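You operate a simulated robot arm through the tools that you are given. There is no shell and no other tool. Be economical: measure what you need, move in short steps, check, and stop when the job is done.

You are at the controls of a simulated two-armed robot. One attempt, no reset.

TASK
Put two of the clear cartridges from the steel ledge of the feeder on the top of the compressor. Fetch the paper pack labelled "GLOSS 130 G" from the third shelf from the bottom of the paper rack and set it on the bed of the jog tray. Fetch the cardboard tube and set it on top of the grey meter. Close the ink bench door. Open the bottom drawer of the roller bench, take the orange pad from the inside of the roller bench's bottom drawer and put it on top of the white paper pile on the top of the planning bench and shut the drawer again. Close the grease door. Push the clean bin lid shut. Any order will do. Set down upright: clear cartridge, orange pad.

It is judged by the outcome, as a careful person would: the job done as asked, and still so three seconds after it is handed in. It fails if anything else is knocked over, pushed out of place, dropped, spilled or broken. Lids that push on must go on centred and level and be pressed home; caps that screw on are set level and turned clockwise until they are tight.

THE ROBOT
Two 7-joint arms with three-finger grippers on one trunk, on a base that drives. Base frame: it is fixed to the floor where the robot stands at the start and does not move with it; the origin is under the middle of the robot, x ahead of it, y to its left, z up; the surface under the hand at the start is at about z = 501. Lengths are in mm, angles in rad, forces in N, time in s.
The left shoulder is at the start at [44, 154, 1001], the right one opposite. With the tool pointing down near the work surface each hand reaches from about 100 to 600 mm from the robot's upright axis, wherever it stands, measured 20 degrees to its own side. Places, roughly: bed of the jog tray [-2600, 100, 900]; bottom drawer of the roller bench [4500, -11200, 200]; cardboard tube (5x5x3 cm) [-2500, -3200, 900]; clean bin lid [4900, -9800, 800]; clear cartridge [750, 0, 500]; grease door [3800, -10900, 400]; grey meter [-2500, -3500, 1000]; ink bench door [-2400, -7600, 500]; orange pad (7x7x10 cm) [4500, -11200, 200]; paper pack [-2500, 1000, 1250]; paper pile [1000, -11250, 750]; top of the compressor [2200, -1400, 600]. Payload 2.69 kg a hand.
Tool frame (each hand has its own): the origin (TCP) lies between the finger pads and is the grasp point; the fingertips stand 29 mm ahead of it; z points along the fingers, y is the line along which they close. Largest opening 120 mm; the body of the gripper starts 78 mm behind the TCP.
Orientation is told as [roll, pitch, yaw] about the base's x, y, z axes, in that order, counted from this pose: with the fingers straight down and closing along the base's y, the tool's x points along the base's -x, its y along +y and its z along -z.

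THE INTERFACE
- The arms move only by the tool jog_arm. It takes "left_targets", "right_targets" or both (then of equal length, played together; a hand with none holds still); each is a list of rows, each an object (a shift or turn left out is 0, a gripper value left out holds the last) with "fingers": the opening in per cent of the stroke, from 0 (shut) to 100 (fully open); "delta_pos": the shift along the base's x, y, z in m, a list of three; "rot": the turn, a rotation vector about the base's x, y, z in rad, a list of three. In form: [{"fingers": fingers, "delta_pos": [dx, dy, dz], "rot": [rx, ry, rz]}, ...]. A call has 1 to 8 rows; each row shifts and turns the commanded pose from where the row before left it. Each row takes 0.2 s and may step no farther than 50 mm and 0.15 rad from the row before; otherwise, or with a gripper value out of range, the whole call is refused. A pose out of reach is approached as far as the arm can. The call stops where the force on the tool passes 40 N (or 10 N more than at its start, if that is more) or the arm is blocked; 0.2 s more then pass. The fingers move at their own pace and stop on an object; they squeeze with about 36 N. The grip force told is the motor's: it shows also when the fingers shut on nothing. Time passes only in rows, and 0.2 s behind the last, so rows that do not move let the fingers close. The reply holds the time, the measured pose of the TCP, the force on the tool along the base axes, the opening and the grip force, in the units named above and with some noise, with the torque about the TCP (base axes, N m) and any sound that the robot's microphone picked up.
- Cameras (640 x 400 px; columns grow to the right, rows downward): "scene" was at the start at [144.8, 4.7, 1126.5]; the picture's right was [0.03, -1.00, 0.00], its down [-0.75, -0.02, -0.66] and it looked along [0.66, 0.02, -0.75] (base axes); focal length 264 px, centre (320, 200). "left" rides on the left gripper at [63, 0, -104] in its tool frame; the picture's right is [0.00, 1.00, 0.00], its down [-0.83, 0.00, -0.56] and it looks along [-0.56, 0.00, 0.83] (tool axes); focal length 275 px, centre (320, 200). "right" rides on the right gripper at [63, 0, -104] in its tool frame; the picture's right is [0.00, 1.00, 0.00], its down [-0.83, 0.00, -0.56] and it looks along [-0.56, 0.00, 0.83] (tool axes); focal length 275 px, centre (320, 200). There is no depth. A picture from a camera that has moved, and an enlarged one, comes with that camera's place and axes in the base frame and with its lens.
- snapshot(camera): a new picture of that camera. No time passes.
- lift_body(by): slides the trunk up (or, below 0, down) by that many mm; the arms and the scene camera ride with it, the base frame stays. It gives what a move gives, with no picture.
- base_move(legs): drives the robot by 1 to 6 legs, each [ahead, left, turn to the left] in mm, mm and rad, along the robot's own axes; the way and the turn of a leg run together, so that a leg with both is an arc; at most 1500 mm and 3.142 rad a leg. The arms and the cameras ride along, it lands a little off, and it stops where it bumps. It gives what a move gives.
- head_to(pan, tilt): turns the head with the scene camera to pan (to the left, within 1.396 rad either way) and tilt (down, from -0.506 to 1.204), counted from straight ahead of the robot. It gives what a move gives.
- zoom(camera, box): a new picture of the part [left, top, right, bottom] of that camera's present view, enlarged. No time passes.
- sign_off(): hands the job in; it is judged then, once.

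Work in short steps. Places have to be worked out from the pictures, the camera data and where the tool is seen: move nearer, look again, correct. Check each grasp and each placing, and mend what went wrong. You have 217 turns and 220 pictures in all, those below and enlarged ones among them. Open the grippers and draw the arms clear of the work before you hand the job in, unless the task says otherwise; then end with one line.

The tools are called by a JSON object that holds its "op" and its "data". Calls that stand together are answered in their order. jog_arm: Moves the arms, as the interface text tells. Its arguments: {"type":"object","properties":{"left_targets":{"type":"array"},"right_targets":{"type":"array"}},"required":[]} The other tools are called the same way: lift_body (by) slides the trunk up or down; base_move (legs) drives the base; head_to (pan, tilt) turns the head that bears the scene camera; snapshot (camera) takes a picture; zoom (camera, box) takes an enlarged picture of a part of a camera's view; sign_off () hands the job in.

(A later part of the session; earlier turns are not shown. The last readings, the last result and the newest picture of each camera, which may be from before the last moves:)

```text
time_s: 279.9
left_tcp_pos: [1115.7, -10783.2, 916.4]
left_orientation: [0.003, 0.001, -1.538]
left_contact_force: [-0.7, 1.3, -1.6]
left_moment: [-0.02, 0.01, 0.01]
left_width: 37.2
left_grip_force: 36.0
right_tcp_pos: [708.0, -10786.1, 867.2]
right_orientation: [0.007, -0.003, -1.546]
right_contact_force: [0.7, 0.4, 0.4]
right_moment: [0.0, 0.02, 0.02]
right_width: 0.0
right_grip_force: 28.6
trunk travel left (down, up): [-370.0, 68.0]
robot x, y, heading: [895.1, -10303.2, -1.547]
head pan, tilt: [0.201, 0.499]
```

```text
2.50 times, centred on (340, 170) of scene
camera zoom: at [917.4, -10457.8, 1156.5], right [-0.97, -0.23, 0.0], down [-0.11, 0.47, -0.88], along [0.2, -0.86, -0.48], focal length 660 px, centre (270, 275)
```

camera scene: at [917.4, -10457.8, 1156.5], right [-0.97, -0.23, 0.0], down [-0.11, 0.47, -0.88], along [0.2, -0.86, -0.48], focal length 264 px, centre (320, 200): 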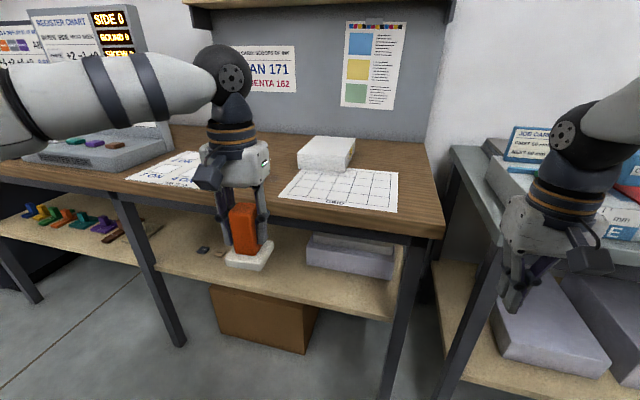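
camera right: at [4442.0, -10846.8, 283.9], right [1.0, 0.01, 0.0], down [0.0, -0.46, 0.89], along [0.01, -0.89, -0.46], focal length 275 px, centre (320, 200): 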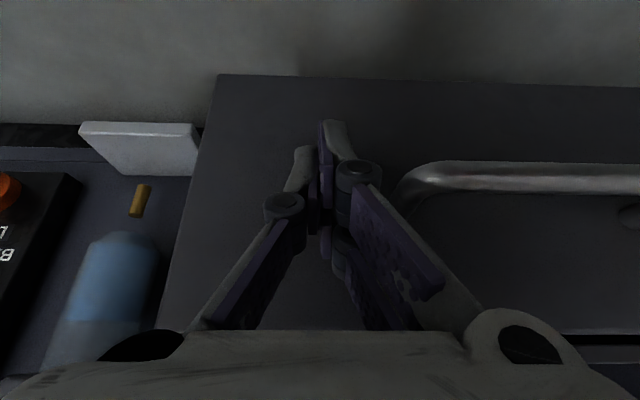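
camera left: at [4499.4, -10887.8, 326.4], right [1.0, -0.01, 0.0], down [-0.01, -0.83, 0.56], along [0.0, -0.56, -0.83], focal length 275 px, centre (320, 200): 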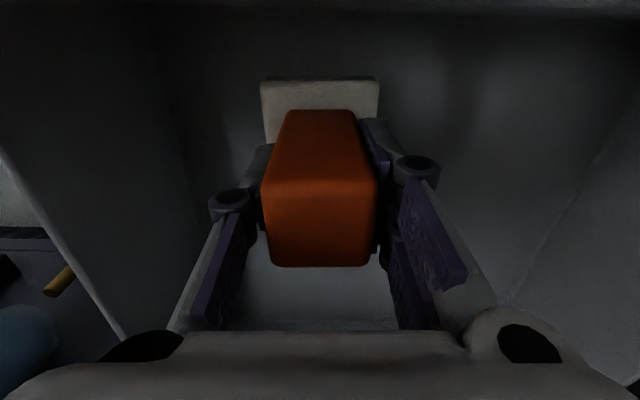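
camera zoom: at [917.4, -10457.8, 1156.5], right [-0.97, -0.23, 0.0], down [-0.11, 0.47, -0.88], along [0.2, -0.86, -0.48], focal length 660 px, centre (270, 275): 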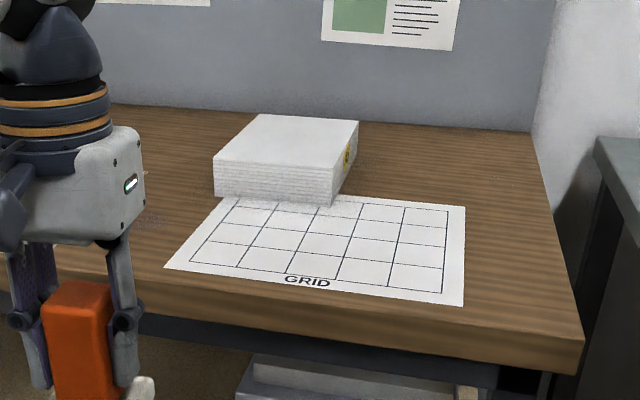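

The white pile must be it; by my estimate top z≈890–900. I raise trunk and left hand for clearance, then take a left-camera picture for triangulation.

{"op": "lift_body", "data": {"by": 68}}

{"op": "jog_arm", "data": {"left_targets": [{"delta_pos": [0, 0, 0.045]}, {"delta_pos": [0, 0, 0.045]}, {"delta_pos": [0, -0.045, 0]}, {"delta_pos": [0, -0.045, 0]}]}}

{"op": "snapshot", "data": {"camera": "left"}}

{"op": "snapshot", "data": {"camera": "scene"}}

```text
time_s: 280.9
left_tcp_pos: [1116.0, -10783.0, 983.0]
left_orientation: [0.001, 0.006, -1.536]
left_contact_force: [0.2, -0.1, -1.5]
left_moment: [0.02, 0.0, 0.0]
left_width: 37.3
left_grip_force: 35.8
right_tcp_pos: [706.8, -10785.2, 933.0]
right_orientation: [0.006, -0.002, -1.548]
right_contact_force: [-0.8, -1.5, -0.6]
right_moment: [0.01, 0.01, 0.0]
right_width: 0.2
right_grip_force: 28.6
trunk travel left (down, up): [-438.0, 0.0]
robot x, y, heading: [893.9, -10305.0, -1.546]
head pan, tilt: [0.201, 0.499]
```

```text
time_s: 281.9
left_tcp_pos: [1115.0, -10820.3, 1068.9]
left_orientation: [0.003, -0.002, -1.539]
left_contact_force: [-0.5, 0.6, -0.6]
left_moment: [0.01, 0.0, 0.0]
left_width: 37.2
left_grip_force: 36.0
left hand out of reach, approached as far as the arm can: row 3, 4
right_tcp_pos: [708.1, -10784.9, 934.9]
right_orientation: [0.007, -0.003, -1.546]
right_contact_force: [0.4, 0.5, 0.0]
right_moment: [-0.03, 0.0, 0.03]
right_width: 0.0
right_grip_force: 28.4
trunk travel left (down, up): [-438.0, 0.0]
robot x, y, heading: [894.9, -10302.6, -1.545]
head pan, tilt: [0.201, 0.499]
```

```text
110 pictures are left
camera left: at [1113.1, -10758.9, 1172.7], right [1.0, 0.03, 0.0], down [0.02, -0.83, 0.56], along [0.02, -0.56, -0.83], focal length 275 px, centre (320, 200)
```

left: 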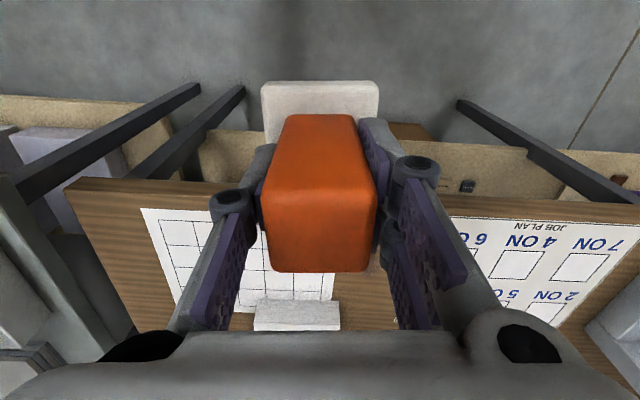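

```text
109 pictures are left
camera scene: at [915.8, -10392.3, 1233.8], right [-0.97, -0.23, 0.0], down [-0.11, 0.47, -0.88], along [0.2, -0.86, -0.48], focal length 264 px, centre (320, 200)
```

scene: 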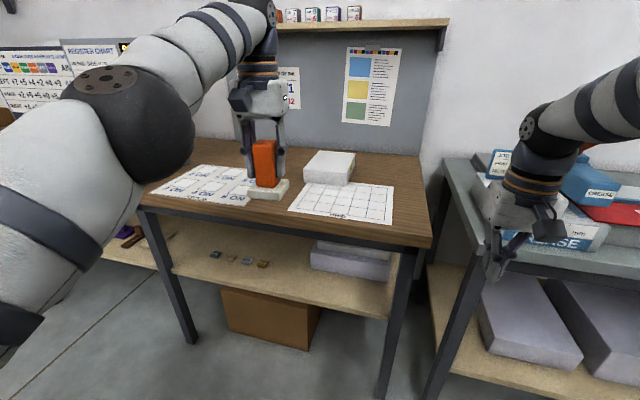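

Job-plan sheet confirms the planning bench (top ≈z 830); pile front edge y≈-11220, x≈1000–1168, top ≈885. I lift the right hand clear of the neighbouring bench, then approach.

{"op": "jog_arm", "data": {"right_targets": [{"delta_pos": [0.02, 0, 0.04]}, {"delta_pos": [0.025, 0, 0.04]}, {"delta_pos": [0.035, 0, 0.03]}]}}

{"op": "base_move", "data": {"legs": [[280, -20, -0.024]]}}

{"op": "snapshot", "data": {"camera": "scene"}}

{"op": "snapshot", "data": {"camera": "left"}}

```text
time_s: 282.7
left_tcp_pos: [1116.9, -10821.6, 1067.8]
left_orientation: [0.002, 0.0, -1.537]
left_contact_force: [-0.8, 0.1, -0.7]
left_moment: [0.01, 0.01, -0.03]
left_width: 37.4
left_grip_force: 35.4
right_tcp_pos: [786.7, -10783.9, 1046.1]
right_orientation: [0.007, -0.004, -1.546]
right_contact_force: [0.0, -0.3, 0.0]
right_moment: [-0.03, 0.02, 0.0]
right_width: 0.1
right_grip_force: 28.6
trunk travel left (down, up): [-438.0, 0.0]
robot x, y, heading: [895.8, -10301.8, -1.544]
head pan, tilt: [0.201, 0.499]
```

```text
time_s: 284.7
left_tcp_pos: [1090.9, -11105.7, 1066.8]
left_orientation: [0.001, -0.001, -1.556]
left_contact_force: [-0.4, -0.8, -0.5]
left_moment: [0.02, -0.04, -0.02]
left_width: 37.1
left_grip_force: 36.1
right_tcp_pos: [763.2, -11062.6, 1047.4]
right_orientation: [0.009, -0.003, -1.565]
right_contact_force: [0.0, -0.1, -0.3]
right_moment: [0.02, -0.02, -0.01]
right_width: 0.0
right_grip_force: 28.6
trunk travel left (down, up): [-438.0, 0.0]
robot x, y, heading: [885.1, -10582.0, -1.558]
head pan, tilt: [0.201, 0.499]
```

```text
108 pictures are left
camera scene: at [899.0, -10672.6, 1233.8], right [-0.98, -0.21, 0.0], down [-0.1, 0.47, -0.88], along [0.18, -0.86, -0.48], focal length 264 px, centre (320, 200)
```

scene: 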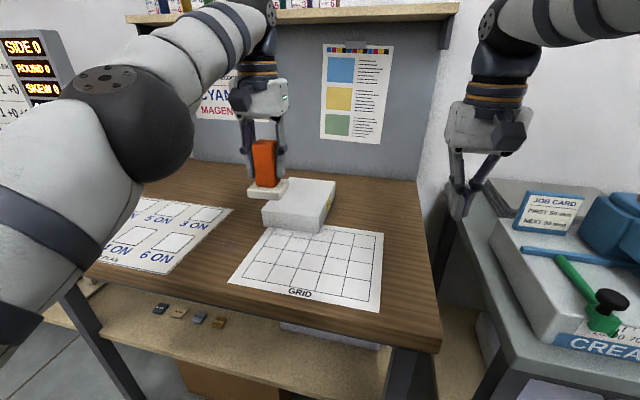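

```text
107 pictures are left
camera left: at [1090.0, -11042.7, 1172.7], right [1.0, 0.01, 0.0], down [0.01, -0.83, 0.56], along [0.01, -0.56, -0.83], focal length 275 px, centre (320, 200)
```

left: 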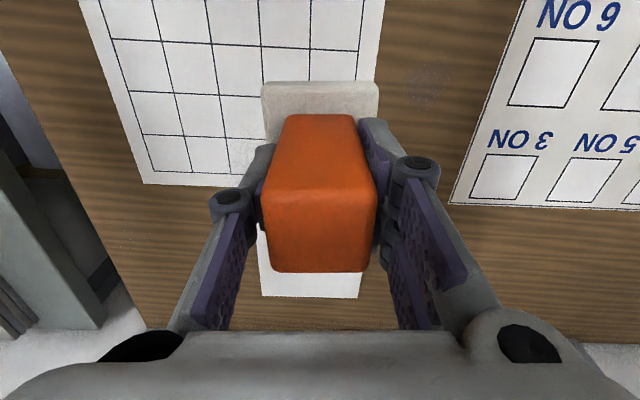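

Pile confirmed: x≈997–1166, back edge y≈-11433. I shift the right hand a bit further from the neighbouring bench and drive 210 mm forward.

{"op": "jog_arm", "data": {"right_targets": [{"delta_pos": [0.035, 0, 0.01]}, {"delta_pos": [0.035, 0, 0]}]}}

{"op": "base_move", "data": {"legs": [[210, -5, -0.01]]}}

{"op": "snapshot", "data": {"camera": "scene"}}

{"op": "snapshot", "data": {"camera": "left"}}

```text
time_s: 285.3
left_tcp_pos: [1092.2, -11104.8, 1067.0]
left_orientation: [0.001, 0.001, -1.554]
left_contact_force: [0.1, 0.6, -0.4]
left_moment: [0.0, -0.03, -0.02]
left_width: 37.2
left_grip_force: 35.8
right_tcp_pos: [832.5, -11063.3, 1055.4]
right_orientation: [0.007, -0.004, -1.564]
right_contact_force: [0.0, -0.3, -0.7]
right_moment: [0.01, 0.0, -0.05]
right_width: 0.1
right_grip_force: 28.8
trunk travel left (down, up): [-438.0, 0.0]
robot x, y, heading: [884.9, -10581.3, -1.562]
head pan, tilt: [0.201, 0.499]
```

```text
time_s: 286.9
left_tcp_pos: [1087.6, -11283.0, 1066.2]
left_orientation: [0.002, 0.001, -1.562]
left_contact_force: [0.7, 0.1, -0.1]
left_moment: [-0.03, 0.06, 0.02]
left_width: 37.1
left_grip_force: 36.5
right_tcp_pos: [828.8, -11240.9, 1055.1]
right_orientation: [0.005, -0.002, -1.573]
right_contact_force: [0.1, 0.6, 0.5]
right_moment: [-0.05, 0.02, -0.05]
right_width: 0.2
right_grip_force: 28.6
trunk travel left (down, up): [-438.0, 0.0]
robot x, y, heading: [877.6, -10761.6, -1.567]
head pan, tilt: [0.201, 0.499]
stopped in leg 1: the robot was blocked; the commanded pose is now the measured one
```

```text
106 pictures are left
camera scene: at [899.4, -10850.5, 1233.9], right [-0.98, -0.2, 0.0], down [-0.1, 0.47, -0.88], along [0.18, -0.86, -0.48], focal length 264 px, centre (320, 200)
```

scene: 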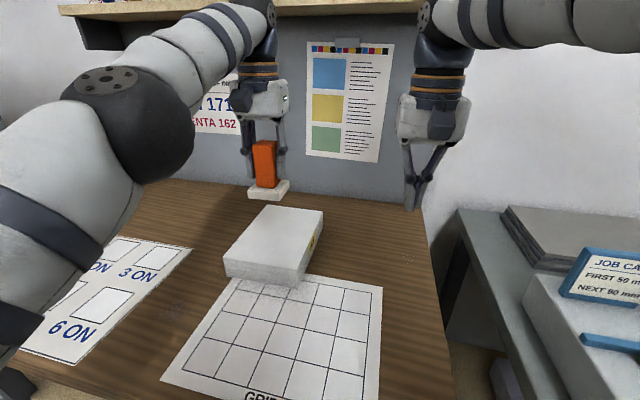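

```text
105 pictures are left
camera left: at [1087.4, -11222.3, 1171.9], right [1.0, 0.0, 0.0], down [0.0, -0.83, 0.56], along [0.0, -0.56, -0.83], focal length 275 px, centre (320, 200)
```

left: 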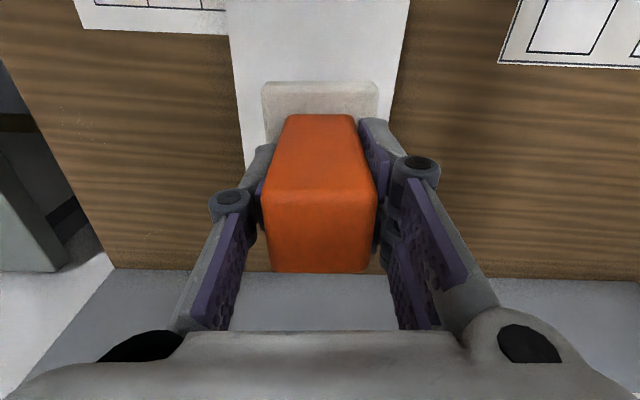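

The base touched the bench; I back off 10 mm. The pad is over the pile; I move forward with the arm while lowering partway.

{"op": "base_move", "data": {"legs": [[-10, 0, 0]]}}

{"op": "jog_arm", "data": {"left_targets": [{"delta_pos": [-0.004, 0, -0.04]}, {"delta_pos": [0, -0.02, -0.025]}, {"delta_pos": [0, -0.02, 0]}]}}

{"op": "zoom", "data": {"camera": "scene", "box": [180, 130, 360, 310]}}

{"op": "snapshot", "data": {"camera": "left"}}

```text
time_s: 287.6
left_tcp_pos: [1087.8, -11275.3, 1066.4]
left_orientation: [0.001, 0.002, -1.561]
left_contact_force: [-0.3, -0.1, 0.1]
left_moment: [0.0, 0.02, 0.03]
left_width: 37.0
left_grip_force: 35.5
right_tcp_pos: [828.6, -11231.9, 1055.1]
right_orientation: [0.008, -0.002, -1.573]
right_contact_force: [-0.7, -0.3, 0.2]
right_moment: [-0.02, -0.01, 0.0]
right_width: 0.1
right_grip_force: 28.4
trunk travel left (down, up): [-438.0, 0.0]
robot x, y, heading: [878.4, -10749.6, -1.566]
head pan, tilt: [0.201, 0.499]
```

```text
time_s: 288.4
left_tcp_pos: [1081.5, -11298.4, 1000.0]
left_orientation: [0.002, 0.0, -1.562]
left_contact_force: [0.2, 0.0, -0.6]
left_moment: [0.01, 0.01, -0.01]
left_width: 37.3
left_grip_force: 36.2
left hand out of reach, approached as far as the arm can: row 3
right_tcp_pos: [829.0, -11231.6, 1054.7]
right_orientation: [0.006, -0.004, -1.574]
right_contact_force: [0.8, 0.6, -0.1]
right_moment: [-0.02, 0.02, 0.01]
right_width: 0.0
right_grip_force: 28.7
trunk travel left (down, up): [-438.0, 0.0]
robot x, y, heading: [878.8, -10751.8, -1.568]
head pan, tilt: [0.201, 0.499]
```

```text
2.22 times, centred on (270, 220) of scene
camera zoom: at [899.0, -10841.5, 1233.9], right [-0.98, -0.2, 0.0], down [-0.1, 0.47, -0.88], along [0.18, -0.86, -0.48], focal length 587 px, centre (431, 156)
```

zoom: 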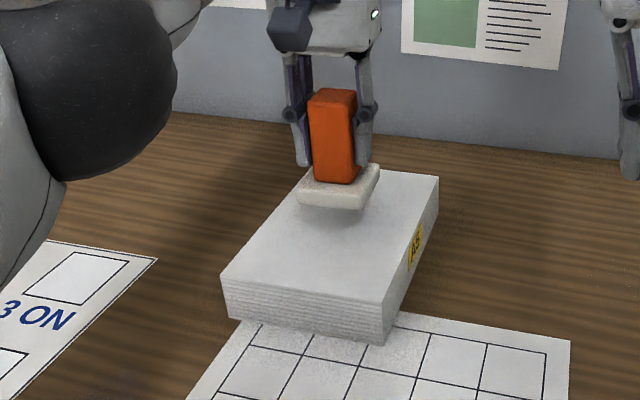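

```text
103 pictures are left
camera left: at [1081.1, -11235.5, 1104.8], right [1.0, 0.0, 0.0], down [0.0, -0.83, 0.56], along [0.0, -0.56, -0.83], focal length 275 px, centre (320, 200)
```

left: 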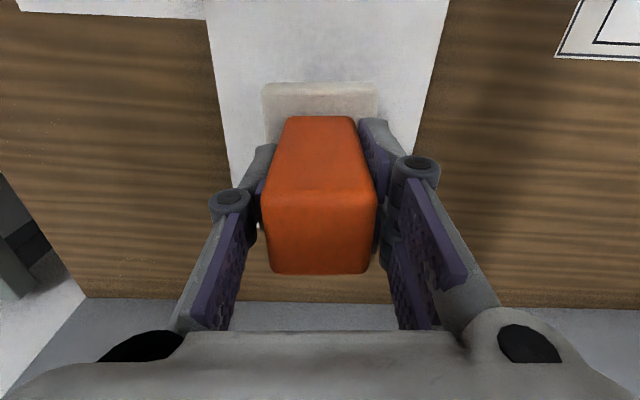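

Centred over the pile. I descend in 5 mm steps until contact.

{"op": "jog_arm", "data": {"left_targets": [{"delta_pos": [0, 0, -0.006]}, {"delta_pos": [0, 0, -0.006]}, {"delta_pos": [0, 0, -0.006]}, {"delta_pos": [0, 0, -0.005]}, {"delta_pos": [0, 0, -0.005]}]}}

{"op": "zoom", "data": {"camera": "scene", "box": [180, 130, 360, 310]}}

```text
time_s: 289.6
left_tcp_pos: [1080.5, -11298.0, 971.0]
left_orientation: [0.001, 0.0, -1.564]
left_contact_force: [0.4, -0.3, -1.0]
left_moment: [0.04, -0.01, 0.03]
left_width: 37.2
left_grip_force: 36.3
right_tcp_pos: [828.1, -11231.9, 1054.1]
right_orientation: [0.006, -0.002, -1.572]
right_contact_force: [0.1, 0.3, 0.1]
right_moment: [-0.04, -0.02, 0.01]
right_width: 0.0
right_grip_force: 28.9
trunk travel left (down, up): [-438.0, 0.0]
robot x, y, heading: [880.5, -10754.8, -1.569]
head pan, tilt: [0.201, 0.499]
```

```text
2.22 times, centred on (270, 220) of scene
camera zoom: at [898.3, -10842.1, 1233.8], right [-0.98, -0.2, 0.0], down [-0.1, 0.47, -0.88], along [0.18, -0.86, -0.48], focal length 587 px, centre (431, 156)
```

zoom: 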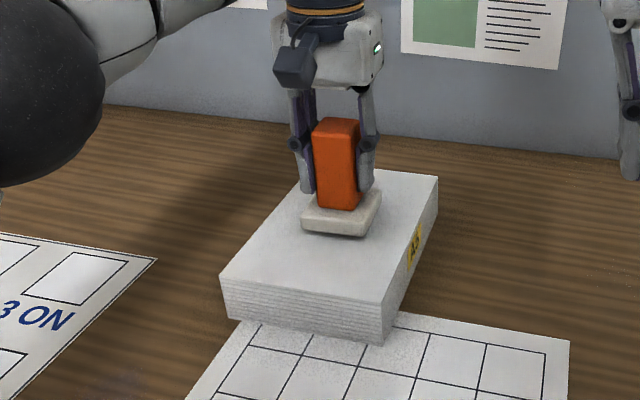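

{"op": "jog_arm", "data": {"left_targets": [{"delta_pos": [0, 0, -0.004]}, {"delta_pos": [0, 0, -0.004]}, {"delta_pos": [0, 0, -0.003]}, {"delta_pos": [0, 0, -0.003]}]}}

```text
time_s: 290.6
left_tcp_pos: [1081.1, -11296.9, 964.2]
left_orientation: [0.003, -0.014, -1.561]
left_contact_force: [7.1, -6.4, 40.3]
left_moment: [0.3, -0.22, -0.06]
left_width: 36.9
left_grip_force: 36.0
right_tcp_pos: [827.1, -11229.4, 1059.2]
right_orientation: [0.006, -0.009, -1.573]
right_contact_force: [-0.1, 0.5, -1.2]
right_moment: [0.0, 0.0, 0.0]
right_width: 0.0
right_grip_force: 28.4
trunk travel left (down, up): [-438.0, 0.0]
robot x, y, heading: [883.2, -10752.8, -1.567]
head pan, tilt: [0.201, 0.499]
```

Contact (40 N) at z≈964. I ease up 3 mm, release and lift away.

{"op": "jog_arm", "data": {"left_targets": [{"delta_pos": [0, 0, 0.005]}, {"fingers": 45}, {"fingers": 70}, {"fingers": 75}, {"delta_pos": [0, 0, 0.02]}, {"delta_pos": [0, 0, 0.04]}, {"delta_pos": [0, 0, 0.045]}]}}

{"op": "zoom", "data": {"camera": "scene", "box": [180, 130, 360, 310]}}

```text
time_s: 292.2
left_tcp_pos: [1084.4, -11284.3, 1039.1]
left_orientation: [0.003, 0.002, -1.562]
left_contact_force: [0.0, -0.9, 0.2]
left_moment: [0.04, 0.01, 0.0]
left_width: 89.8
left_grip_force: 0.1
left hand out of reach, approached as far as the arm can: row 6, 7
right_tcp_pos: [827.5, -11232.2, 1053.8]
right_orientation: [0.007, -0.002, -1.572]
right_contact_force: [-0.1, -0.4, -0.3]
right_moment: [0.03, 0.02, 0.02]
right_width: 0.2
right_grip_force: 28.1
trunk travel left (down, up): [-438.0, 0.0]
robot x, y, heading: [879.6, -10751.2, -1.568]
head pan, tilt: [0.201, 0.499]
```

```text
2.22 times, centred on (270, 220) of scene
camera zoom: at [898.3, -10842.4, 1233.7], right [-0.98, -0.2, 0.0], down [-0.1, 0.47, -0.88], along [0.18, -0.86, -0.48], focal length 587 px, centre (431, 156)
```

zoom: 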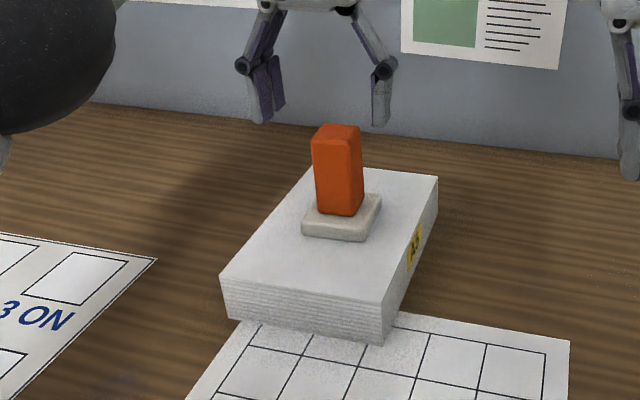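

The pad stands on the pile. I back out, lower the trunk to normal, and face −x for the ink bench.

{"op": "base_move", "data": {"legs": [[-430, 0, 0], [0, 0, -1.57]]}}

{"op": "head_to", "data": {"pan": -0.2, "tilt": 0.25}}

{"op": "snapshot", "data": {"camera": "scene"}}

```text
time_s: 298.7
left_tcp_pos: [353.4, -10532.2, 1040.1]
left_orientation: [0.002, 0.002, -3.112]
left_contact_force: [0.1, -0.3, 0.3]
left_moment: [0.01, 0.04, 0.01]
left_width: 89.9
left_grip_force: 0.1
right_tcp_pos: [400.3, -10275.5, 1053.7]
right_orientation: [0.007, -0.002, -3.123]
right_contact_force: [0.3, -0.3, -0.2]
right_moment: [0.03, 0.0, 0.01]
right_width: 0.0
right_grip_force: 28.6
trunk travel left (down, up): [-438.0, 0.0]
robot x, y, heading: [881.5, -10317.5, -3.119]
head pan, tilt: [0.201, 0.499]
```

```text
time_s: 299.6
left_tcp_pos: [353.3, -10531.6, 1040.1]
left_orientation: [0.003, 0.004, -3.113]
left_contact_force: [0.0, -0.5, -0.2]
left_moment: [-0.02, 0.03, 0.02]
left_width: 90.3
left_grip_force: 0.1
right_tcp_pos: [400.6, -10275.6, 1054.1]
right_orientation: [0.008, -0.003, -3.122]
right_contact_force: [-0.1, 0.7, -0.3]
right_moment: [0.0, -0.02, -0.01]
right_width: 0.0
right_grip_force: 28.5
trunk travel left (down, up): [-438.0, 0.0]
robot x, y, heading: [876.4, -10317.8, -3.119]
head pan, tilt: [-0.201, 0.25]
```

```text
100 pictures are left
camera scene: at [785.1, -10298.5, 1256.9], right [0.18, 0.98, 0.0], down [0.24, -0.04, -0.97], along [-0.95, 0.17, -0.25], focal length 264 px, centre (320, 200)
```

scene: 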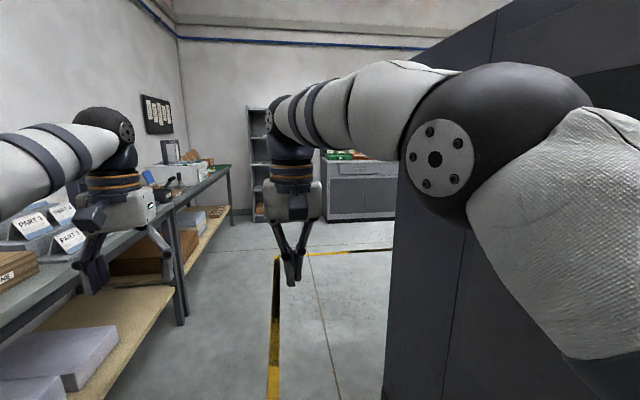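

Clear path along the aisle. I drive to x≈-950, lower the trunk, and turn right toward +y.

{"op": "base_move", "data": {"legs": [[920, 0, 0], [920, 0, 0], [0, 0, -1.59]]}}

{"op": "lift_body", "data": {"by": -68}}

{"op": "head_to", "data": {"pan": 0.2, "tilt": 0.25}}

{"op": "snapshot", "data": {"camera": "scene"}}

```text
time_s: 312.8
left_tcp_pos: [-1201.0, -9873.0, 1040.3]
left_orientation: [0.003, 0.002, 1.602]
left_contact_force: [0.2, -0.7, -1.0]
left_moment: [0.0, 0.01, 0.0]
left_width: 90.0
left_grip_force: 0.0
right_tcp_pos: [-944.4, -9918.7, 1055.8]
right_orientation: [0.006, 0.0, 1.595]
right_contact_force: [0.0, 0.2, 0.6]
right_moment: [0.0, 0.02, -0.01]
right_width: 0.0
right_grip_force: 28.3
trunk travel left (down, up): [-438.0, 0.0]
robot x, y, heading: [-982.8, -10394.5, 1.599]
head pan, tilt: [-0.201, 0.25]
```

```text
time_s: 313.9
left_tcp_pos: [-1200.5, -9872.3, 972.5]
left_orientation: [-0.001, 0.0, 1.602]
left_contact_force: [-0.9, -0.8, -0.5]
left_moment: [0.02, 0.01, 0.0]
left_width: 89.9
left_grip_force: 0.0
right_tcp_pos: [-944.0, -9917.6, 986.9]
right_orientation: [0.008, -0.002, 1.594]
right_contact_force: [0.5, 0.0, 0.8]
right_moment: [-0.02, 0.01, 0.02]
right_width: 0.0
right_grip_force: 28.1
trunk travel left (down, up): [-370.0, 68.0]
robot x, y, heading: [-986.6, -10397.0, 1.599]
head pan, tilt: [-0.201, 0.25]
```

```text
time_s: 314.8
left_tcp_pos: [-1200.0, -9870.8, 971.8]
left_orientation: [0.003, 0.001, 1.604]
left_contact_force: [1.0, 0.7, 0.4]
left_moment: [0.0, 0.0, -0.02]
left_width: 89.8
left_grip_force: 0.0
right_tcp_pos: [-943.7, -9917.2, 985.7]
right_orientation: [0.009, -0.003, 1.595]
right_contact_force: [0.0, 0.0, -0.3]
right_moment: [0.03, -0.03, 0.03]
right_width: 0.0
right_grip_force: 28.5
trunk travel left (down, up): [-370.0, 68.0]
robot x, y, heading: [-982.1, -10397.4, 1.6]
head pan, tilt: [0.201, 0.25]
```

```text
99 pictures are left
camera scene: at [-1006.7, -10236.8, 1179.7], right [0.97, 0.23, 0.0], down [0.06, -0.24, -0.97], along [-0.22, 0.94, -0.25], focal length 264 px, centre (320, 200)
```

scene: 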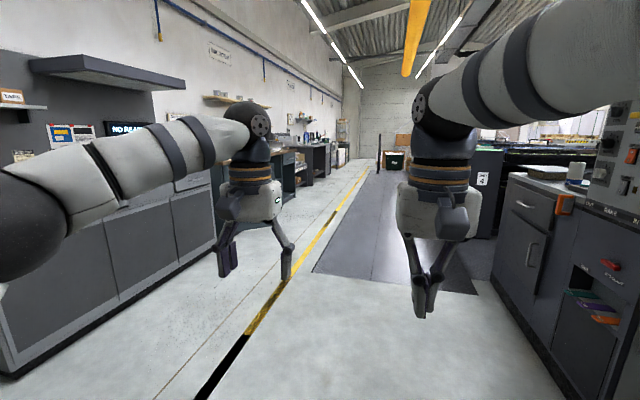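

The ink bench is along the left side further up; a platform lies on the right. I move left to x≈-1950 and forward.

{"op": "base_move", "data": {"legs": [[0, 950, -0.03], [1300, 0, 0]]}}

{"op": "snapshot", "data": {"camera": "scene"}}

```text
time_s: 328.6
left_tcp_pos: [-2109.8, -8560.4, 971.6]
left_orientation: [0.002, 0.002, 1.562]
left_contact_force: [0.0, -0.7, -0.3]
left_moment: [-0.01, 0.01, 0.0]
left_width: 89.9
left_grip_force: 0.1
right_tcp_pos: [-1855.5, -8617.4, 986.4]
right_orientation: [0.005, -0.003, 1.553]
right_contact_force: [0.8, 0.2, -0.3]
right_moment: [0.0, 0.0, 0.02]
right_width: 0.2
right_grip_force: 28.1
trunk travel left (down, up): [-370.0, 68.0]
robot x, y, heading: [-1917.2, -9094.7, 1.559]
head pan, tilt: [0.201, 0.25]
```

```text
98 pictures are left
camera scene: at [-1932.6, -8932.9, 1179.6], right [0.98, 0.18, 0.0], down [0.05, -0.24, -0.97], along [-0.18, 0.95, -0.25], focal length 264 px, centre (320, 200)
```

scene: 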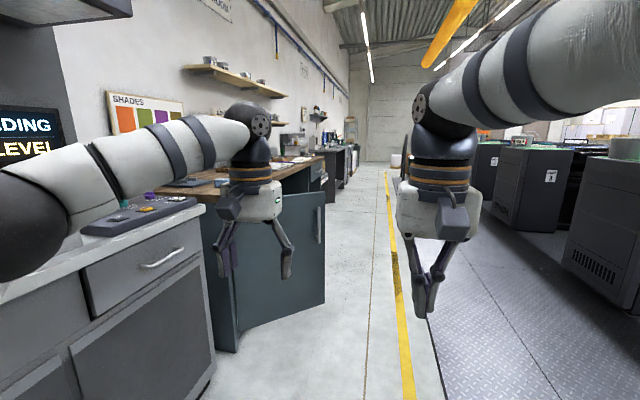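

The teal ink-bench door is ajar at ~50°: hinge ≈(-2548,-7910), free edge ≈(-2178,-7445), outer face toward me. I prepare the right hand low with fingers tilted forward.

{"op": "jog_arm", "data": {"right_targets": [{"delta_pos": [0.01, 0.008, -0.046]}, {"delta_pos": [0.01, 0.008, -0.046]}, {"delta_pos": [0.01, 0.008, -0.046]}, {"delta_pos": [0.01, 0.008, -0.046], "rot": [0.14, 0, 0]}, {"delta_pos": [0.01, 0.008, -0.046], "rot": [0.14, 0, 0]}, {"delta_pos": [0.01, 0.008, -0.046], "rot": [0.14, 0, 0]}, {"delta_pos": [0.01, 0.008, -0.046]}, {"delta_pos": [0.01, 0.008, -0.046]}]}}

{"op": "base_move", "data": {"legs": [[900, -150, 0]]}}

{"op": "head_to", "data": {"pan": 0.6, "tilt": 0.5}}

{"op": "snapshot", "data": {"camera": "scene"}}

```text
time_s: 330.4
left_tcp_pos: [-2110.9, -8560.0, 971.8]
left_orientation: [0.0, 0.001, 1.562]
left_contact_force: [0.4, -0.1, -0.7]
left_moment: [0.0, -0.05, -0.01]
left_width: 89.9
left_grip_force: 0.1
right_tcp_pos: [-1776.2, -8551.1, 617.3]
right_orientation: [0.015, -0.423, 1.553]
right_contact_force: [0.4, 1.5, -0.3]
right_moment: [-0.02, -0.02, 0.03]
right_width: 0.2
right_grip_force: 28.0
trunk travel left (down, up): [-370.0, 68.0]
robot x, y, heading: [-1918.0, -9096.0, 1.557]
head pan, tilt: [0.201, 0.25]
```

```text
time_s: 335.2
left_tcp_pos: [-1937.6, -7650.4, 971.8]
left_orientation: [0.003, 0.003, 1.555]
left_contact_force: [-0.2, -0.4, -0.6]
left_moment: [0.0, -0.01, -0.03]
left_width: 89.9
left_grip_force: 0.0
right_tcp_pos: [-1603.3, -7644.9, 616.5]
right_orientation: [0.016, -0.422, 1.541]
right_contact_force: [0.6, -0.7, -0.2]
right_moment: [0.0, -0.02, 0.03]
right_width: 0.1
right_grip_force: 28.2
trunk travel left (down, up): [-370.0, 68.0]
robot x, y, heading: [-1747.4, -8184.9, 1.544]
head pan, tilt: [0.201, 0.25]
```

```text
time_s: 336.1
left_tcp_pos: [-1937.2, -7649.7, 971.9]
left_orientation: [0.002, 0.002, 1.554]
left_contact_force: [-0.4, -0.2, 0.2]
left_moment: [0.03, -0.01, -0.01]
left_width: 89.8
left_grip_force: 0.1
right_tcp_pos: [-1602.0, -7643.5, 617.9]
right_orientation: [0.015, -0.425, 1.54]
right_contact_force: [0.7, -0.4, 0.0]
right_moment: [0.05, -0.02, 0.01]
right_width: 0.0
right_grip_force: 28.1
trunk travel left (down, up): [-370.0, 68.0]
robot x, y, heading: [-1747.4, -8186.0, 1.542]
head pan, tilt: [0.6, 0.499]
```

```text
97 pictures are left
camera scene: at [-1795.6, -8039.8, 1156.6], right [0.84, 0.54, 0.0], down [0.26, -0.4, -0.88], along [-0.48, 0.74, -0.48], focal length 264 px, centre (320, 200)
```

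scene: 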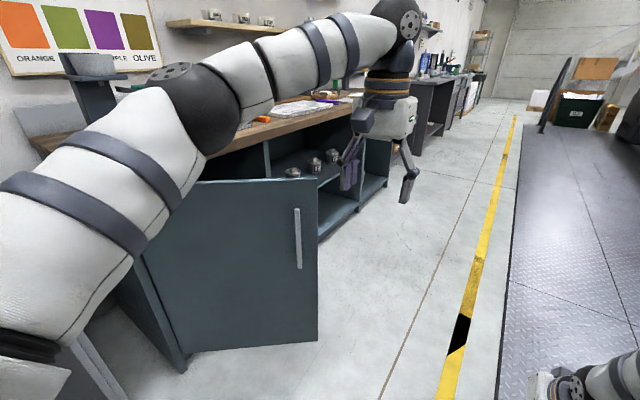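

I raise the left hand, shift the base left, and rotate to face perpendicular to the door.

{"op": "jog_arm", "data": {"left_targets": [{"delta_pos": [0, 0, 0.045]}, {"delta_pos": [0, 0, 0.04]}]}}

{"op": "base_move", "data": {"legs": [[50, 215, 0], [0, 0, 0.828]]}}

{"op": "head_to", "data": {"pan": -0.2, "tilt": 0.6}}

{"op": "snapshot", "data": {"camera": "scene"}}

```text
time_s: 336.7
left_tcp_pos: [-1934.7, -7649.8, 1056.4]
left_orientation: [0.004, 0.0, 1.552]
left_contact_force: [-0.3, -0.3, -0.7]
left_moment: [0.0, 0.04, -0.01]
left_width: 90.3
left_grip_force: 0.0
right_tcp_pos: [-1602.3, -7644.9, 617.8]
right_orientation: [0.015, -0.423, 1.54]
right_contact_force: [-0.1, 1.0, -0.2]
right_moment: [0.03, -0.02, 0.01]
right_width: 0.0
right_grip_force: 28.5
trunk travel left (down, up): [-370.0, 68.0]
robot x, y, heading: [-1748.4, -8185.2, 1.545]
head pan, tilt: [0.6, 0.499]
```

```text
time_s: 341.1
left_tcp_pos: [-2485.5, -7914.1, 1055.8]
left_orientation: [0.001, 0.0, 2.391]
left_contact_force: [0.1, -0.2, 0.3]
left_moment: [0.01, -0.02, -0.03]
left_width: 90.0
left_grip_force: 0.1
right_tcp_pos: [-2265.6, -7662.4, 617.7]
right_orientation: [0.015, -0.422, 2.38]
right_contact_force: [-1.1, 0.7, -0.4]
right_moment: [-0.03, 0.01, -0.05]
right_width: 0.1
right_grip_force: 28.4
trunk travel left (down, up): [-370.0, 68.0]
robot x, y, heading: [-1957.4, -8133.4, 2.386]
head pan, tilt: [0.6, 0.499]
```

```text
time_s: 342.3
left_tcp_pos: [-2486.2, -7915.0, 1055.1]
left_orientation: [0.003, 0.0, 2.394]
left_contact_force: [-0.4, -0.9, -0.2]
left_moment: [0.02, -0.01, 0.01]
left_width: 90.3
left_grip_force: 0.0
right_tcp_pos: [-2266.7, -7662.8, 617.1]
right_orientation: [0.017, -0.422, 2.382]
right_contact_force: [0.7, 0.3, 0.1]
right_moment: [-0.05, 0.01, -0.04]
right_width: 0.3
right_grip_force: 28.0
trunk travel left (down, up): [-370.0, 68.0]
robot x, y, heading: [-1956.7, -8134.4, 2.389]
head pan, tilt: [-0.201, 0.6]
```

```text
96 pictures are left
camera scene: at [-2060.1, -8011.5, 1147.5], right [0.82, 0.58, 0.0], down [0.33, -0.46, -0.83], along [-0.48, 0.67, -0.56], focal length 264 px, centre (320, 200)
```

scene: 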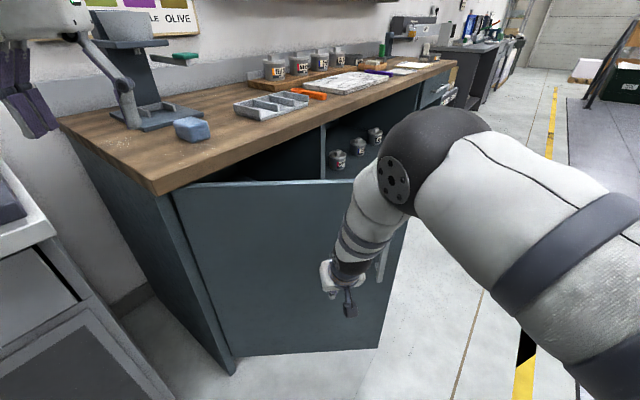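

Contact geometry good. I push forward along the heading.

{"op": "base_move", "data": {"legs": [[130, 0, 0]]}}

{"op": "snapshot", "data": {"camera": "scene"}}

```text
time_s: 343.6
left_tcp_pos: [-2582.5, -7821.7, 1055.6]
left_orientation: [0.001, -0.001, 2.392]
left_contact_force: [0.7, -0.4, 0.0]
left_moment: [-0.04, -0.03, 0.02]
left_width: 89.9
left_grip_force: 0.1
right_tcp_pos: [-2363.9, -7569.8, 616.2]
right_orientation: [0.016, -0.42, 2.381]
right_contact_force: [-0.3, -1.0, 0.1]
right_moment: [0.01, 0.01, 0.01]
right_width: 0.0
right_grip_force: 28.5
trunk travel left (down, up): [-370.0, 68.0]
robot x, y, heading: [-2056.3, -8036.4, 2.387]
head pan, tilt: [-0.201, 0.6]
```

```text
95 pictures are left
camera scene: at [-2157.7, -7919.1, 1147.3], right [0.82, 0.58, 0.0], down [0.33, -0.46, -0.82], along [-0.47, 0.67, -0.57], focal length 264 px, centre (320, 200)
```

scene: 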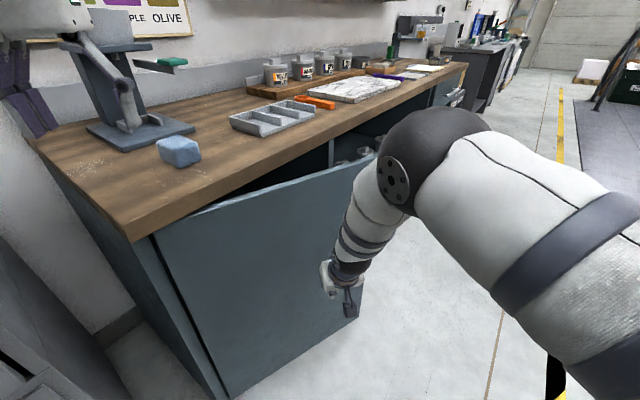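

The door is closing. I continue, drifting more toward −x.

{"op": "base_move", "data": {"legs": [[75, 40, 0]]}}

{"op": "snapshot", "data": {"camera": "scene"}}

```text
time_s: 344.7
left_tcp_pos: [-2664.5, -7798.3, 1055.5]
left_orientation: [0.002, 0.0, 2.391]
left_contact_force: [-0.5, 0.1, -0.5]
left_moment: [0.01, -0.08, 0.01]
left_width: 89.9
left_grip_force: 0.1
right_tcp_pos: [-2444.4, -7547.6, 617.0]
right_orientation: [0.016, -0.42, 2.38]
right_contact_force: [-1.1, -0.2, -0.8]
right_moment: [0.0, 0.01, 0.01]
right_width: 0.2
right_grip_force: 28.8
trunk travel left (down, up): [-370.0, 68.0]
robot x, y, heading: [-2140.3, -8020.3, 2.383]
head pan, tilt: [-0.201, 0.6]
```

```text
94 pictures are left
camera scene: at [-2239.0, -7896.3, 1147.3], right [0.82, 0.57, 0.0], down [0.33, -0.46, -0.82], along [-0.47, 0.68, -0.57], focal length 264 px, centre (320, 200)
```

scene: 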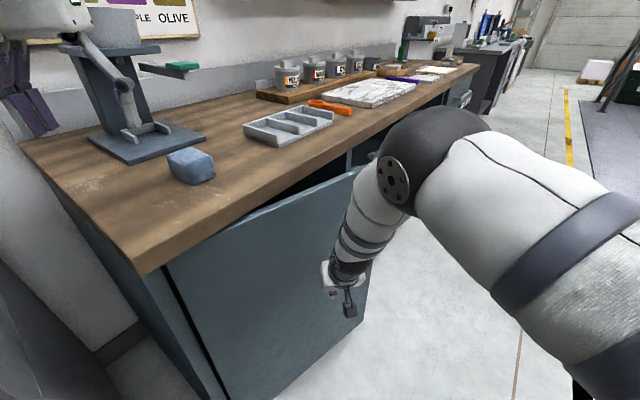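

Continuing toward −x.

{"op": "base_move", "data": {"legs": [[50, 35, 0]]}}

{"op": "snapshot", "data": {"camera": "scene"}}

```text
time_s: 345.6
left_tcp_pos: [-2724.2, -7790.7, 1055.3]
left_orientation: [0.002, -0.002, 2.39]
left_contact_force: [-0.6, 0.4, -0.1]
left_moment: [-0.02, -0.05, 0.01]
left_width: 90.2
left_grip_force: 0.1
right_tcp_pos: [-2503.6, -7537.4, 617.4]
right_orientation: [0.017, -0.421, 2.38]
right_contact_force: [-0.4, 0.2, -0.1]
right_moment: [0.01, -0.02, 0.0]
right_width: 0.0
right_grip_force: 28.5
trunk travel left (down, up): [-370.0, 68.0]
robot x, y, heading: [-2198.0, -8007.5, 2.385]
head pan, tilt: [-0.201, 0.6]
```

```text
93 pictures are left
camera scene: at [-2298.5, -7887.6, 1147.3], right [0.82, 0.57, 0.0], down [0.33, -0.46, -0.82], along [-0.47, 0.68, -0.57], focal length 264 px, centre (320, 200)
```

scene: 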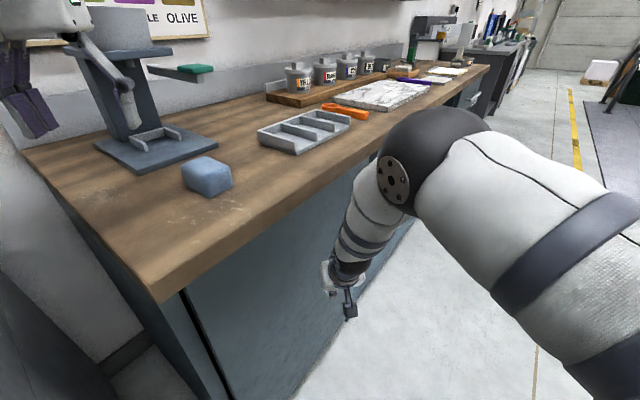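

Nearly flush; I push in small legs until resistance.

{"op": "base_move", "data": {"legs": [[22, 18, 0]]}}

{"op": "base_move", "data": {"legs": [[20, 16, 0]]}}

{"op": "snapshot", "data": {"camera": "scene"}}

```text
time_s: 346.5
left_tcp_pos: [-2752.4, -7787.2, 1054.9]
left_orientation: [0.002, -0.001, 2.389]
left_contact_force: [-0.8, -0.7, -0.8]
left_moment: [0.02, -0.03, -0.02]
left_width: 90.0
left_grip_force: 0.0
right_tcp_pos: [-2532.3, -7536.2, 616.7]
right_orientation: [0.015, -0.423, 2.38]
right_contact_force: [-0.3, 0.5, -0.9]
right_moment: [0.0, 0.01, -0.01]
right_width: 0.0
right_grip_force: 28.6
trunk travel left (down, up): [-370.0, 68.0]
robot x, y, heading: [-2226.1, -8007.8, 2.38]
head pan, tilt: [-0.201, 0.6]
```

```text
time_s: 347.4
left_tcp_pos: [-2777.1, -7784.4, 1055.4]
left_orientation: [0.001, 0.0, 2.391]
left_contact_force: [0.5, 0.6, 0.4]
left_moment: [0.0, 0.01, 0.0]
left_width: 90.3
left_grip_force: 0.0
right_tcp_pos: [-2550.2, -7532.6, 615.8]
right_orientation: [0.008, -0.406, 2.375]
right_contact_force: [-0.4, 0.8, -0.6]
right_moment: [-0.04, -0.02, -0.01]
right_width: 0.0
right_grip_force: 28.4
trunk travel left (down, up): [-370.0, 68.0]
robot x, y, heading: [-2251.2, -8004.9, 2.381]
head pan, tilt: [-0.201, 0.6]
stopped in leg 1: the force on the tool passed its limit at 47 N (the readings are from after the stop); the commanded pose is now the measured one
```

```text
92 pictures are left
camera scene: at [-2351.4, -7882.6, 1147.4], right [0.82, 0.57, 0.0], down [0.32, -0.46, -0.83], along [-0.47, 0.68, -0.56], focal length 264 px, centre (320, 200)
```

scene: 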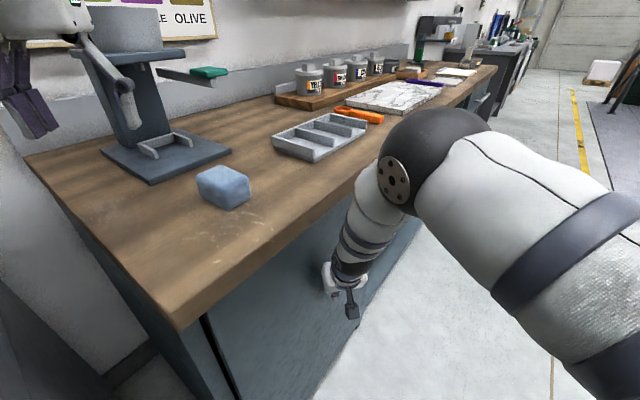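

It resisted at 47 N. I back off and inspect.

{"op": "base_move", "data": {"legs": [[-200, -150, 0], [-250, -100, 0]]}}

{"op": "snapshot", "data": {"camera": "scene"}}

```text
time_s: 350.7
left_tcp_pos: [-2283.1, -7911.5, 1055.1]
left_orientation: [0.003, -0.001, 2.393]
left_contact_force: [-1.1, -0.2, 0.4]
left_moment: [0.02, 0.0, -0.03]
left_width: 89.8
left_grip_force: 0.1
right_tcp_pos: [-2056.4, -7658.2, 615.1]
right_orientation: [0.006, -0.41, 2.377]
right_contact_force: [-0.6, 0.2, 0.7]
right_moment: [0.02, 0.0, -0.03]
right_width: 0.0
right_grip_force: 28.7
trunk travel left (down, up): [-370.0, 68.0]
robot x, y, heading: [-1761.7, -8129.2, 2.386]
head pan, tilt: [-0.201, 0.6]
```

```text
91 pictures are left
camera scene: at [-1856.7, -8008.5, 1147.6], right [0.82, 0.57, 0.0], down [0.32, -0.46, -0.83], along [-0.47, 0.68, -0.56], focal length 264 px, centre (320, 200)
```

scene: 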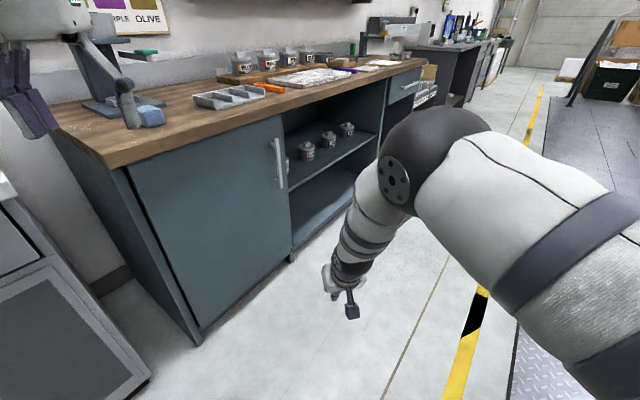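

{"op": "zoom", "data": {"camera": "scene", "box": [100, 90, 320, 340]}}

```text
1.60 times, centred on (210, 215) of scene
camera zoom: at [-1856.7, -8008.5, 1147.6], right [0.82, 0.57, 0.0], down [0.32, -0.46, -0.83], along [-0.47, 0.68, -0.56], focal length 422 px, centre (496, 176)
```

zoom: 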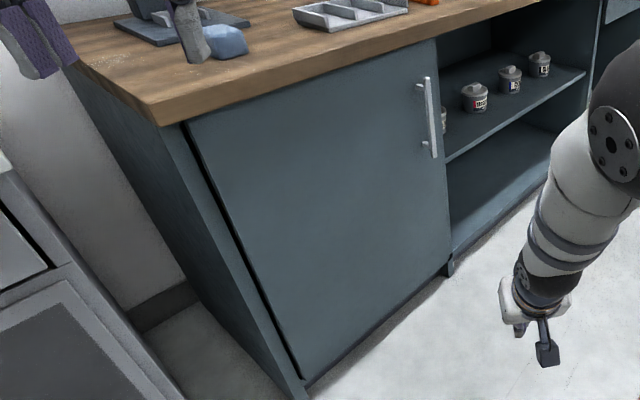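

Door is flush. I restore the right hand, turn up the aisle and drive toward the meter.

{"op": "base_move", "data": {"legs": [[0, 0, -0.815]]}}

{"op": "jog_arm", "data": {"right_targets": [{"delta_pos": [0, -0.01, 0.045], "rot": [-0.137, 0, 0]}, {"delta_pos": [0, -0.01, 0.045], "rot": [-0.137, 0, 0]}, {"delta_pos": [0, -0.01, 0.045], "rot": [-0.137, 0, 0]}, {"delta_pos": [0, -0.01, 0.045]}, {"delta_pos": [0, 0, 0.045]}, {"delta_pos": [0, 0, 0.04]}], "left_targets": [{"delta_pos": [0, 0, -0.03]}, {"delta_pos": [0, 0, -0.03]}, {"delta_pos": [0, 0, -0.03]}, {"delta_pos": [0, 0, -0.03]}, {"delta_pos": [0, 0, 0]}, {"delta_pos": [0, 0, 0]}]}}

{"op": "head_to", "data": {"pan": 0.1, "tilt": 0.3}}

{"op": "snapshot", "data": {"camera": "scene"}}

```text
time_s: 353.2
left_tcp_pos: [-1962.0, -7597.8, 1055.2]
left_orientation: [0.001, -0.001, 1.584]
left_contact_force: [-0.7, 0.7, -0.1]
left_moment: [0.0, -0.01, 0.03]
left_width: 89.8
left_grip_force: 0.0
right_tcp_pos: [-1624.9, -7587.7, 614.6]
right_orientation: [0.007, -0.407, 1.57]
right_contact_force: [-0.4, 0.1, 0.5]
right_moment: [-0.03, 0.01, 0.01]
right_width: 0.0
right_grip_force: 28.9
trunk travel left (down, up): [-370.0, 68.0]
robot x, y, heading: [-1758.2, -8129.9, 1.58]
head pan, tilt: [-0.201, 0.6]
```

```text
time_s: 354.6
left_tcp_pos: [-1964.0, -7600.2, 933.6]
left_orientation: [0.003, 0.0, 1.585]
left_contact_force: [-0.3, -0.1, 0.2]
left_moment: [0.0, 0.0, 0.01]
left_width: 90.0
left_grip_force: 0.1
right_tcp_pos: [-1625.3, -7626.6, 881.8]
right_orientation: [0.007, 0.002, 1.572]
right_contact_force: [0.5, 1.0, -0.1]
right_moment: [-0.04, 0.02, -0.03]
right_width: 0.1
right_grip_force: 28.6
trunk travel left (down, up): [-370.0, 68.0]
robot x, y, heading: [-1758.0, -8125.6, 1.579]
head pan, tilt: [-0.201, 0.6]
```

```text
time_s: 355.4
left_tcp_pos: [-1963.3, -7599.0, 933.8]
left_orientation: [0.002, 0.0, 1.584]
left_contact_force: [-0.4, -0.6, -0.4]
left_moment: [-0.01, 0.03, 0.0]
left_width: 90.0
left_grip_force: 0.1
right_tcp_pos: [-1625.5, -7627.4, 880.1]
right_orientation: [0.008, 0.004, 1.571]
right_contact_force: [0.2, -0.5, 0.7]
right_moment: [0.03, -0.01, 0.01]
right_width: 0.0
right_grip_force: 28.4
trunk travel left (down, up): [-370.0, 68.0]
robot x, y, heading: [-1756.9, -8133.1, 1.582]
head pan, tilt: [0.099, 0.3]
```

```text
89 pictures are left
camera scene: at [-1768.0, -7966.8, 1174.9], right [0.99, 0.1, 0.0], down [0.03, -0.29, -0.96], along [-0.1, 0.95, -0.3], focal length 264 px, centre (320, 200)
```

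scene: 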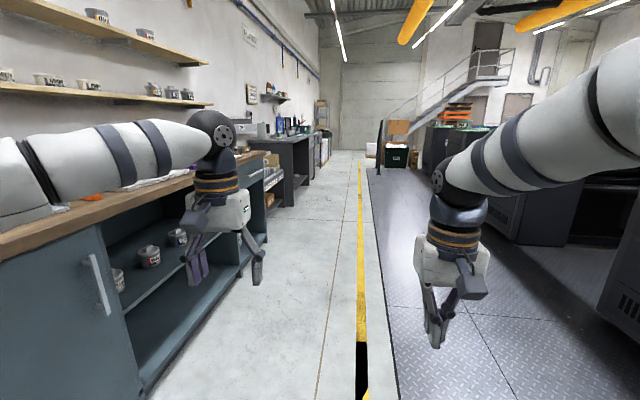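

Clear aisle. I drive 3.6 m ahead.

{"op": "base_move", "data": {"legs": [[1300, 50, -0.01], [1300, 0, 0], [1100, 0, 0]]}}

{"op": "head_to", "data": {"pan": 0.5, "tilt": 0.35}}

{"op": "snapshot", "data": {"camera": "scene"}}

```text
time_s: 373.3
left_tcp_pos: [-2041.6, -3900.9, 933.3]
left_orientation: [0.002, 0.001, 1.583]
left_contact_force: [-0.7, -0.2, -1.0]
left_moment: [-0.01, 0.01, 0.02]
left_width: 89.9
left_grip_force: 0.0
right_tcp_pos: [-1704.5, -3929.4, 881.2]
right_orientation: [0.007, 0.004, 1.568]
right_contact_force: [-0.2, -0.4, 0.2]
right_moment: [0.0, 0.01, 0.01]
right_width: 0.0
right_grip_force: 28.3
trunk travel left (down, up): [-370.0, 68.0]
robot x, y, heading: [-1838.4, -4432.9, 1.574]
head pan, tilt: [0.099, 0.3]
```

```text
time_s: 374.2
left_tcp_pos: [-2042.4, -3901.3, 934.1]
left_orientation: [0.0, 0.0, 1.583]
left_contact_force: [-0.4, 0.2, 0.3]
left_moment: [0.01, 0.02, -0.03]
left_width: 90.3
left_grip_force: 0.0
right_tcp_pos: [-1704.1, -3930.3, 881.2]
right_orientation: [0.008, 0.004, 1.569]
right_contact_force: [0.0, -0.3, 0.1]
right_moment: [-0.03, -0.01, -0.01]
right_width: 0.0
right_grip_force: 28.6
trunk travel left (down, up): [-370.0, 68.0]
robot x, y, heading: [-1837.0, -4429.9, 1.575]
head pan, tilt: [0.499, 0.351]
```

```text
88 pictures are left
camera scene: at [-1882.4, -4280.5, 1170.2], right [0.88, 0.48, 0.0], down [0.17, -0.3, -0.94], along [-0.45, 0.82, -0.34], focal length 264 px, centre (320, 200)
```

scene: 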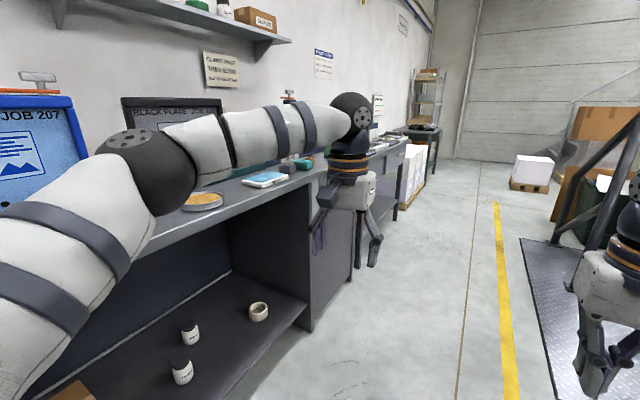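

I continue ahead ~1 m and turn left to face the bench with the meter.

{"op": "base_move", "data": {"legs": [[1030, -40, 0], [0, 0, 1.567]]}}

{"op": "head_to", "data": {"pan": 0.0, "tilt": 0.5}}

{"op": "snapshot", "data": {"camera": "scene"}}

```text
time_s: 383.4
left_tcp_pos: [-2334.4, -3606.0, 934.4]
left_orientation: [0.002, 0.001, -3.12]
left_contact_force: [0.8, -0.7, 0.1]
left_moment: [0.01, -0.06, -0.01]
left_width: 90.0
left_grip_force: 0.0
right_tcp_pos: [-2308.7, -3267.9, 881.8]
right_orientation: [0.008, 0.003, -3.134]
right_contact_force: [0.8, -0.1, -0.3]
right_moment: [0.0, -0.04, 0.02]
right_width: 0.2
right_grip_force: 28.6
trunk travel left (down, up): [-370.0, 68.0]
robot x, y, heading: [-1806.7, -3397.7, -3.126]
head pan, tilt: [0.499, 0.351]
```

```text
time_s: 384.3
left_tcp_pos: [-2335.0, -3604.5, 934.0]
left_orientation: [0.002, 0.0, -3.121]
left_contact_force: [-0.5, 0.2, 0.1]
left_moment: [0.02, 0.0, 0.0]
left_width: 90.1
left_grip_force: 0.0
right_tcp_pos: [-2309.3, -3267.9, 880.7]
right_orientation: [0.007, 0.002, -3.134]
right_contact_force: [0.3, -1.2, -0.7]
right_moment: [0.01, 0.03, -0.02]
right_width: 0.0
right_grip_force: 28.8
trunk travel left (down, up): [-370.0, 68.0]
robot x, y, heading: [-1806.9, -3393.3, -3.127]
head pan, tilt: [0.0, 0.499]
```

```text
87 pictures are left
camera scene: at [-1964.7, -3394.9, 1156.6], right [-0.01, 1.0, 0.0], down [0.48, 0.01, -0.88], along [-0.88, -0.01, -0.48], focal length 264 px, centre (320, 200)
```

scene: 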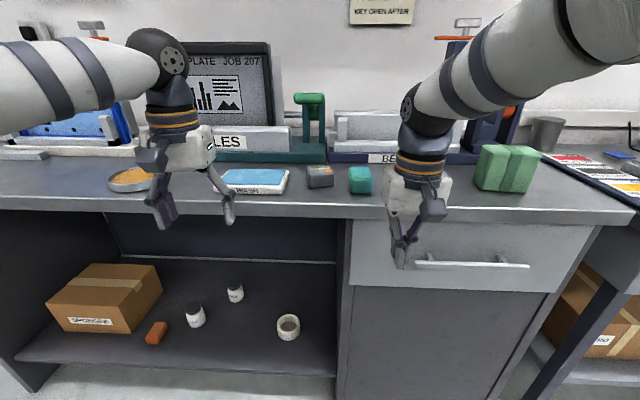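

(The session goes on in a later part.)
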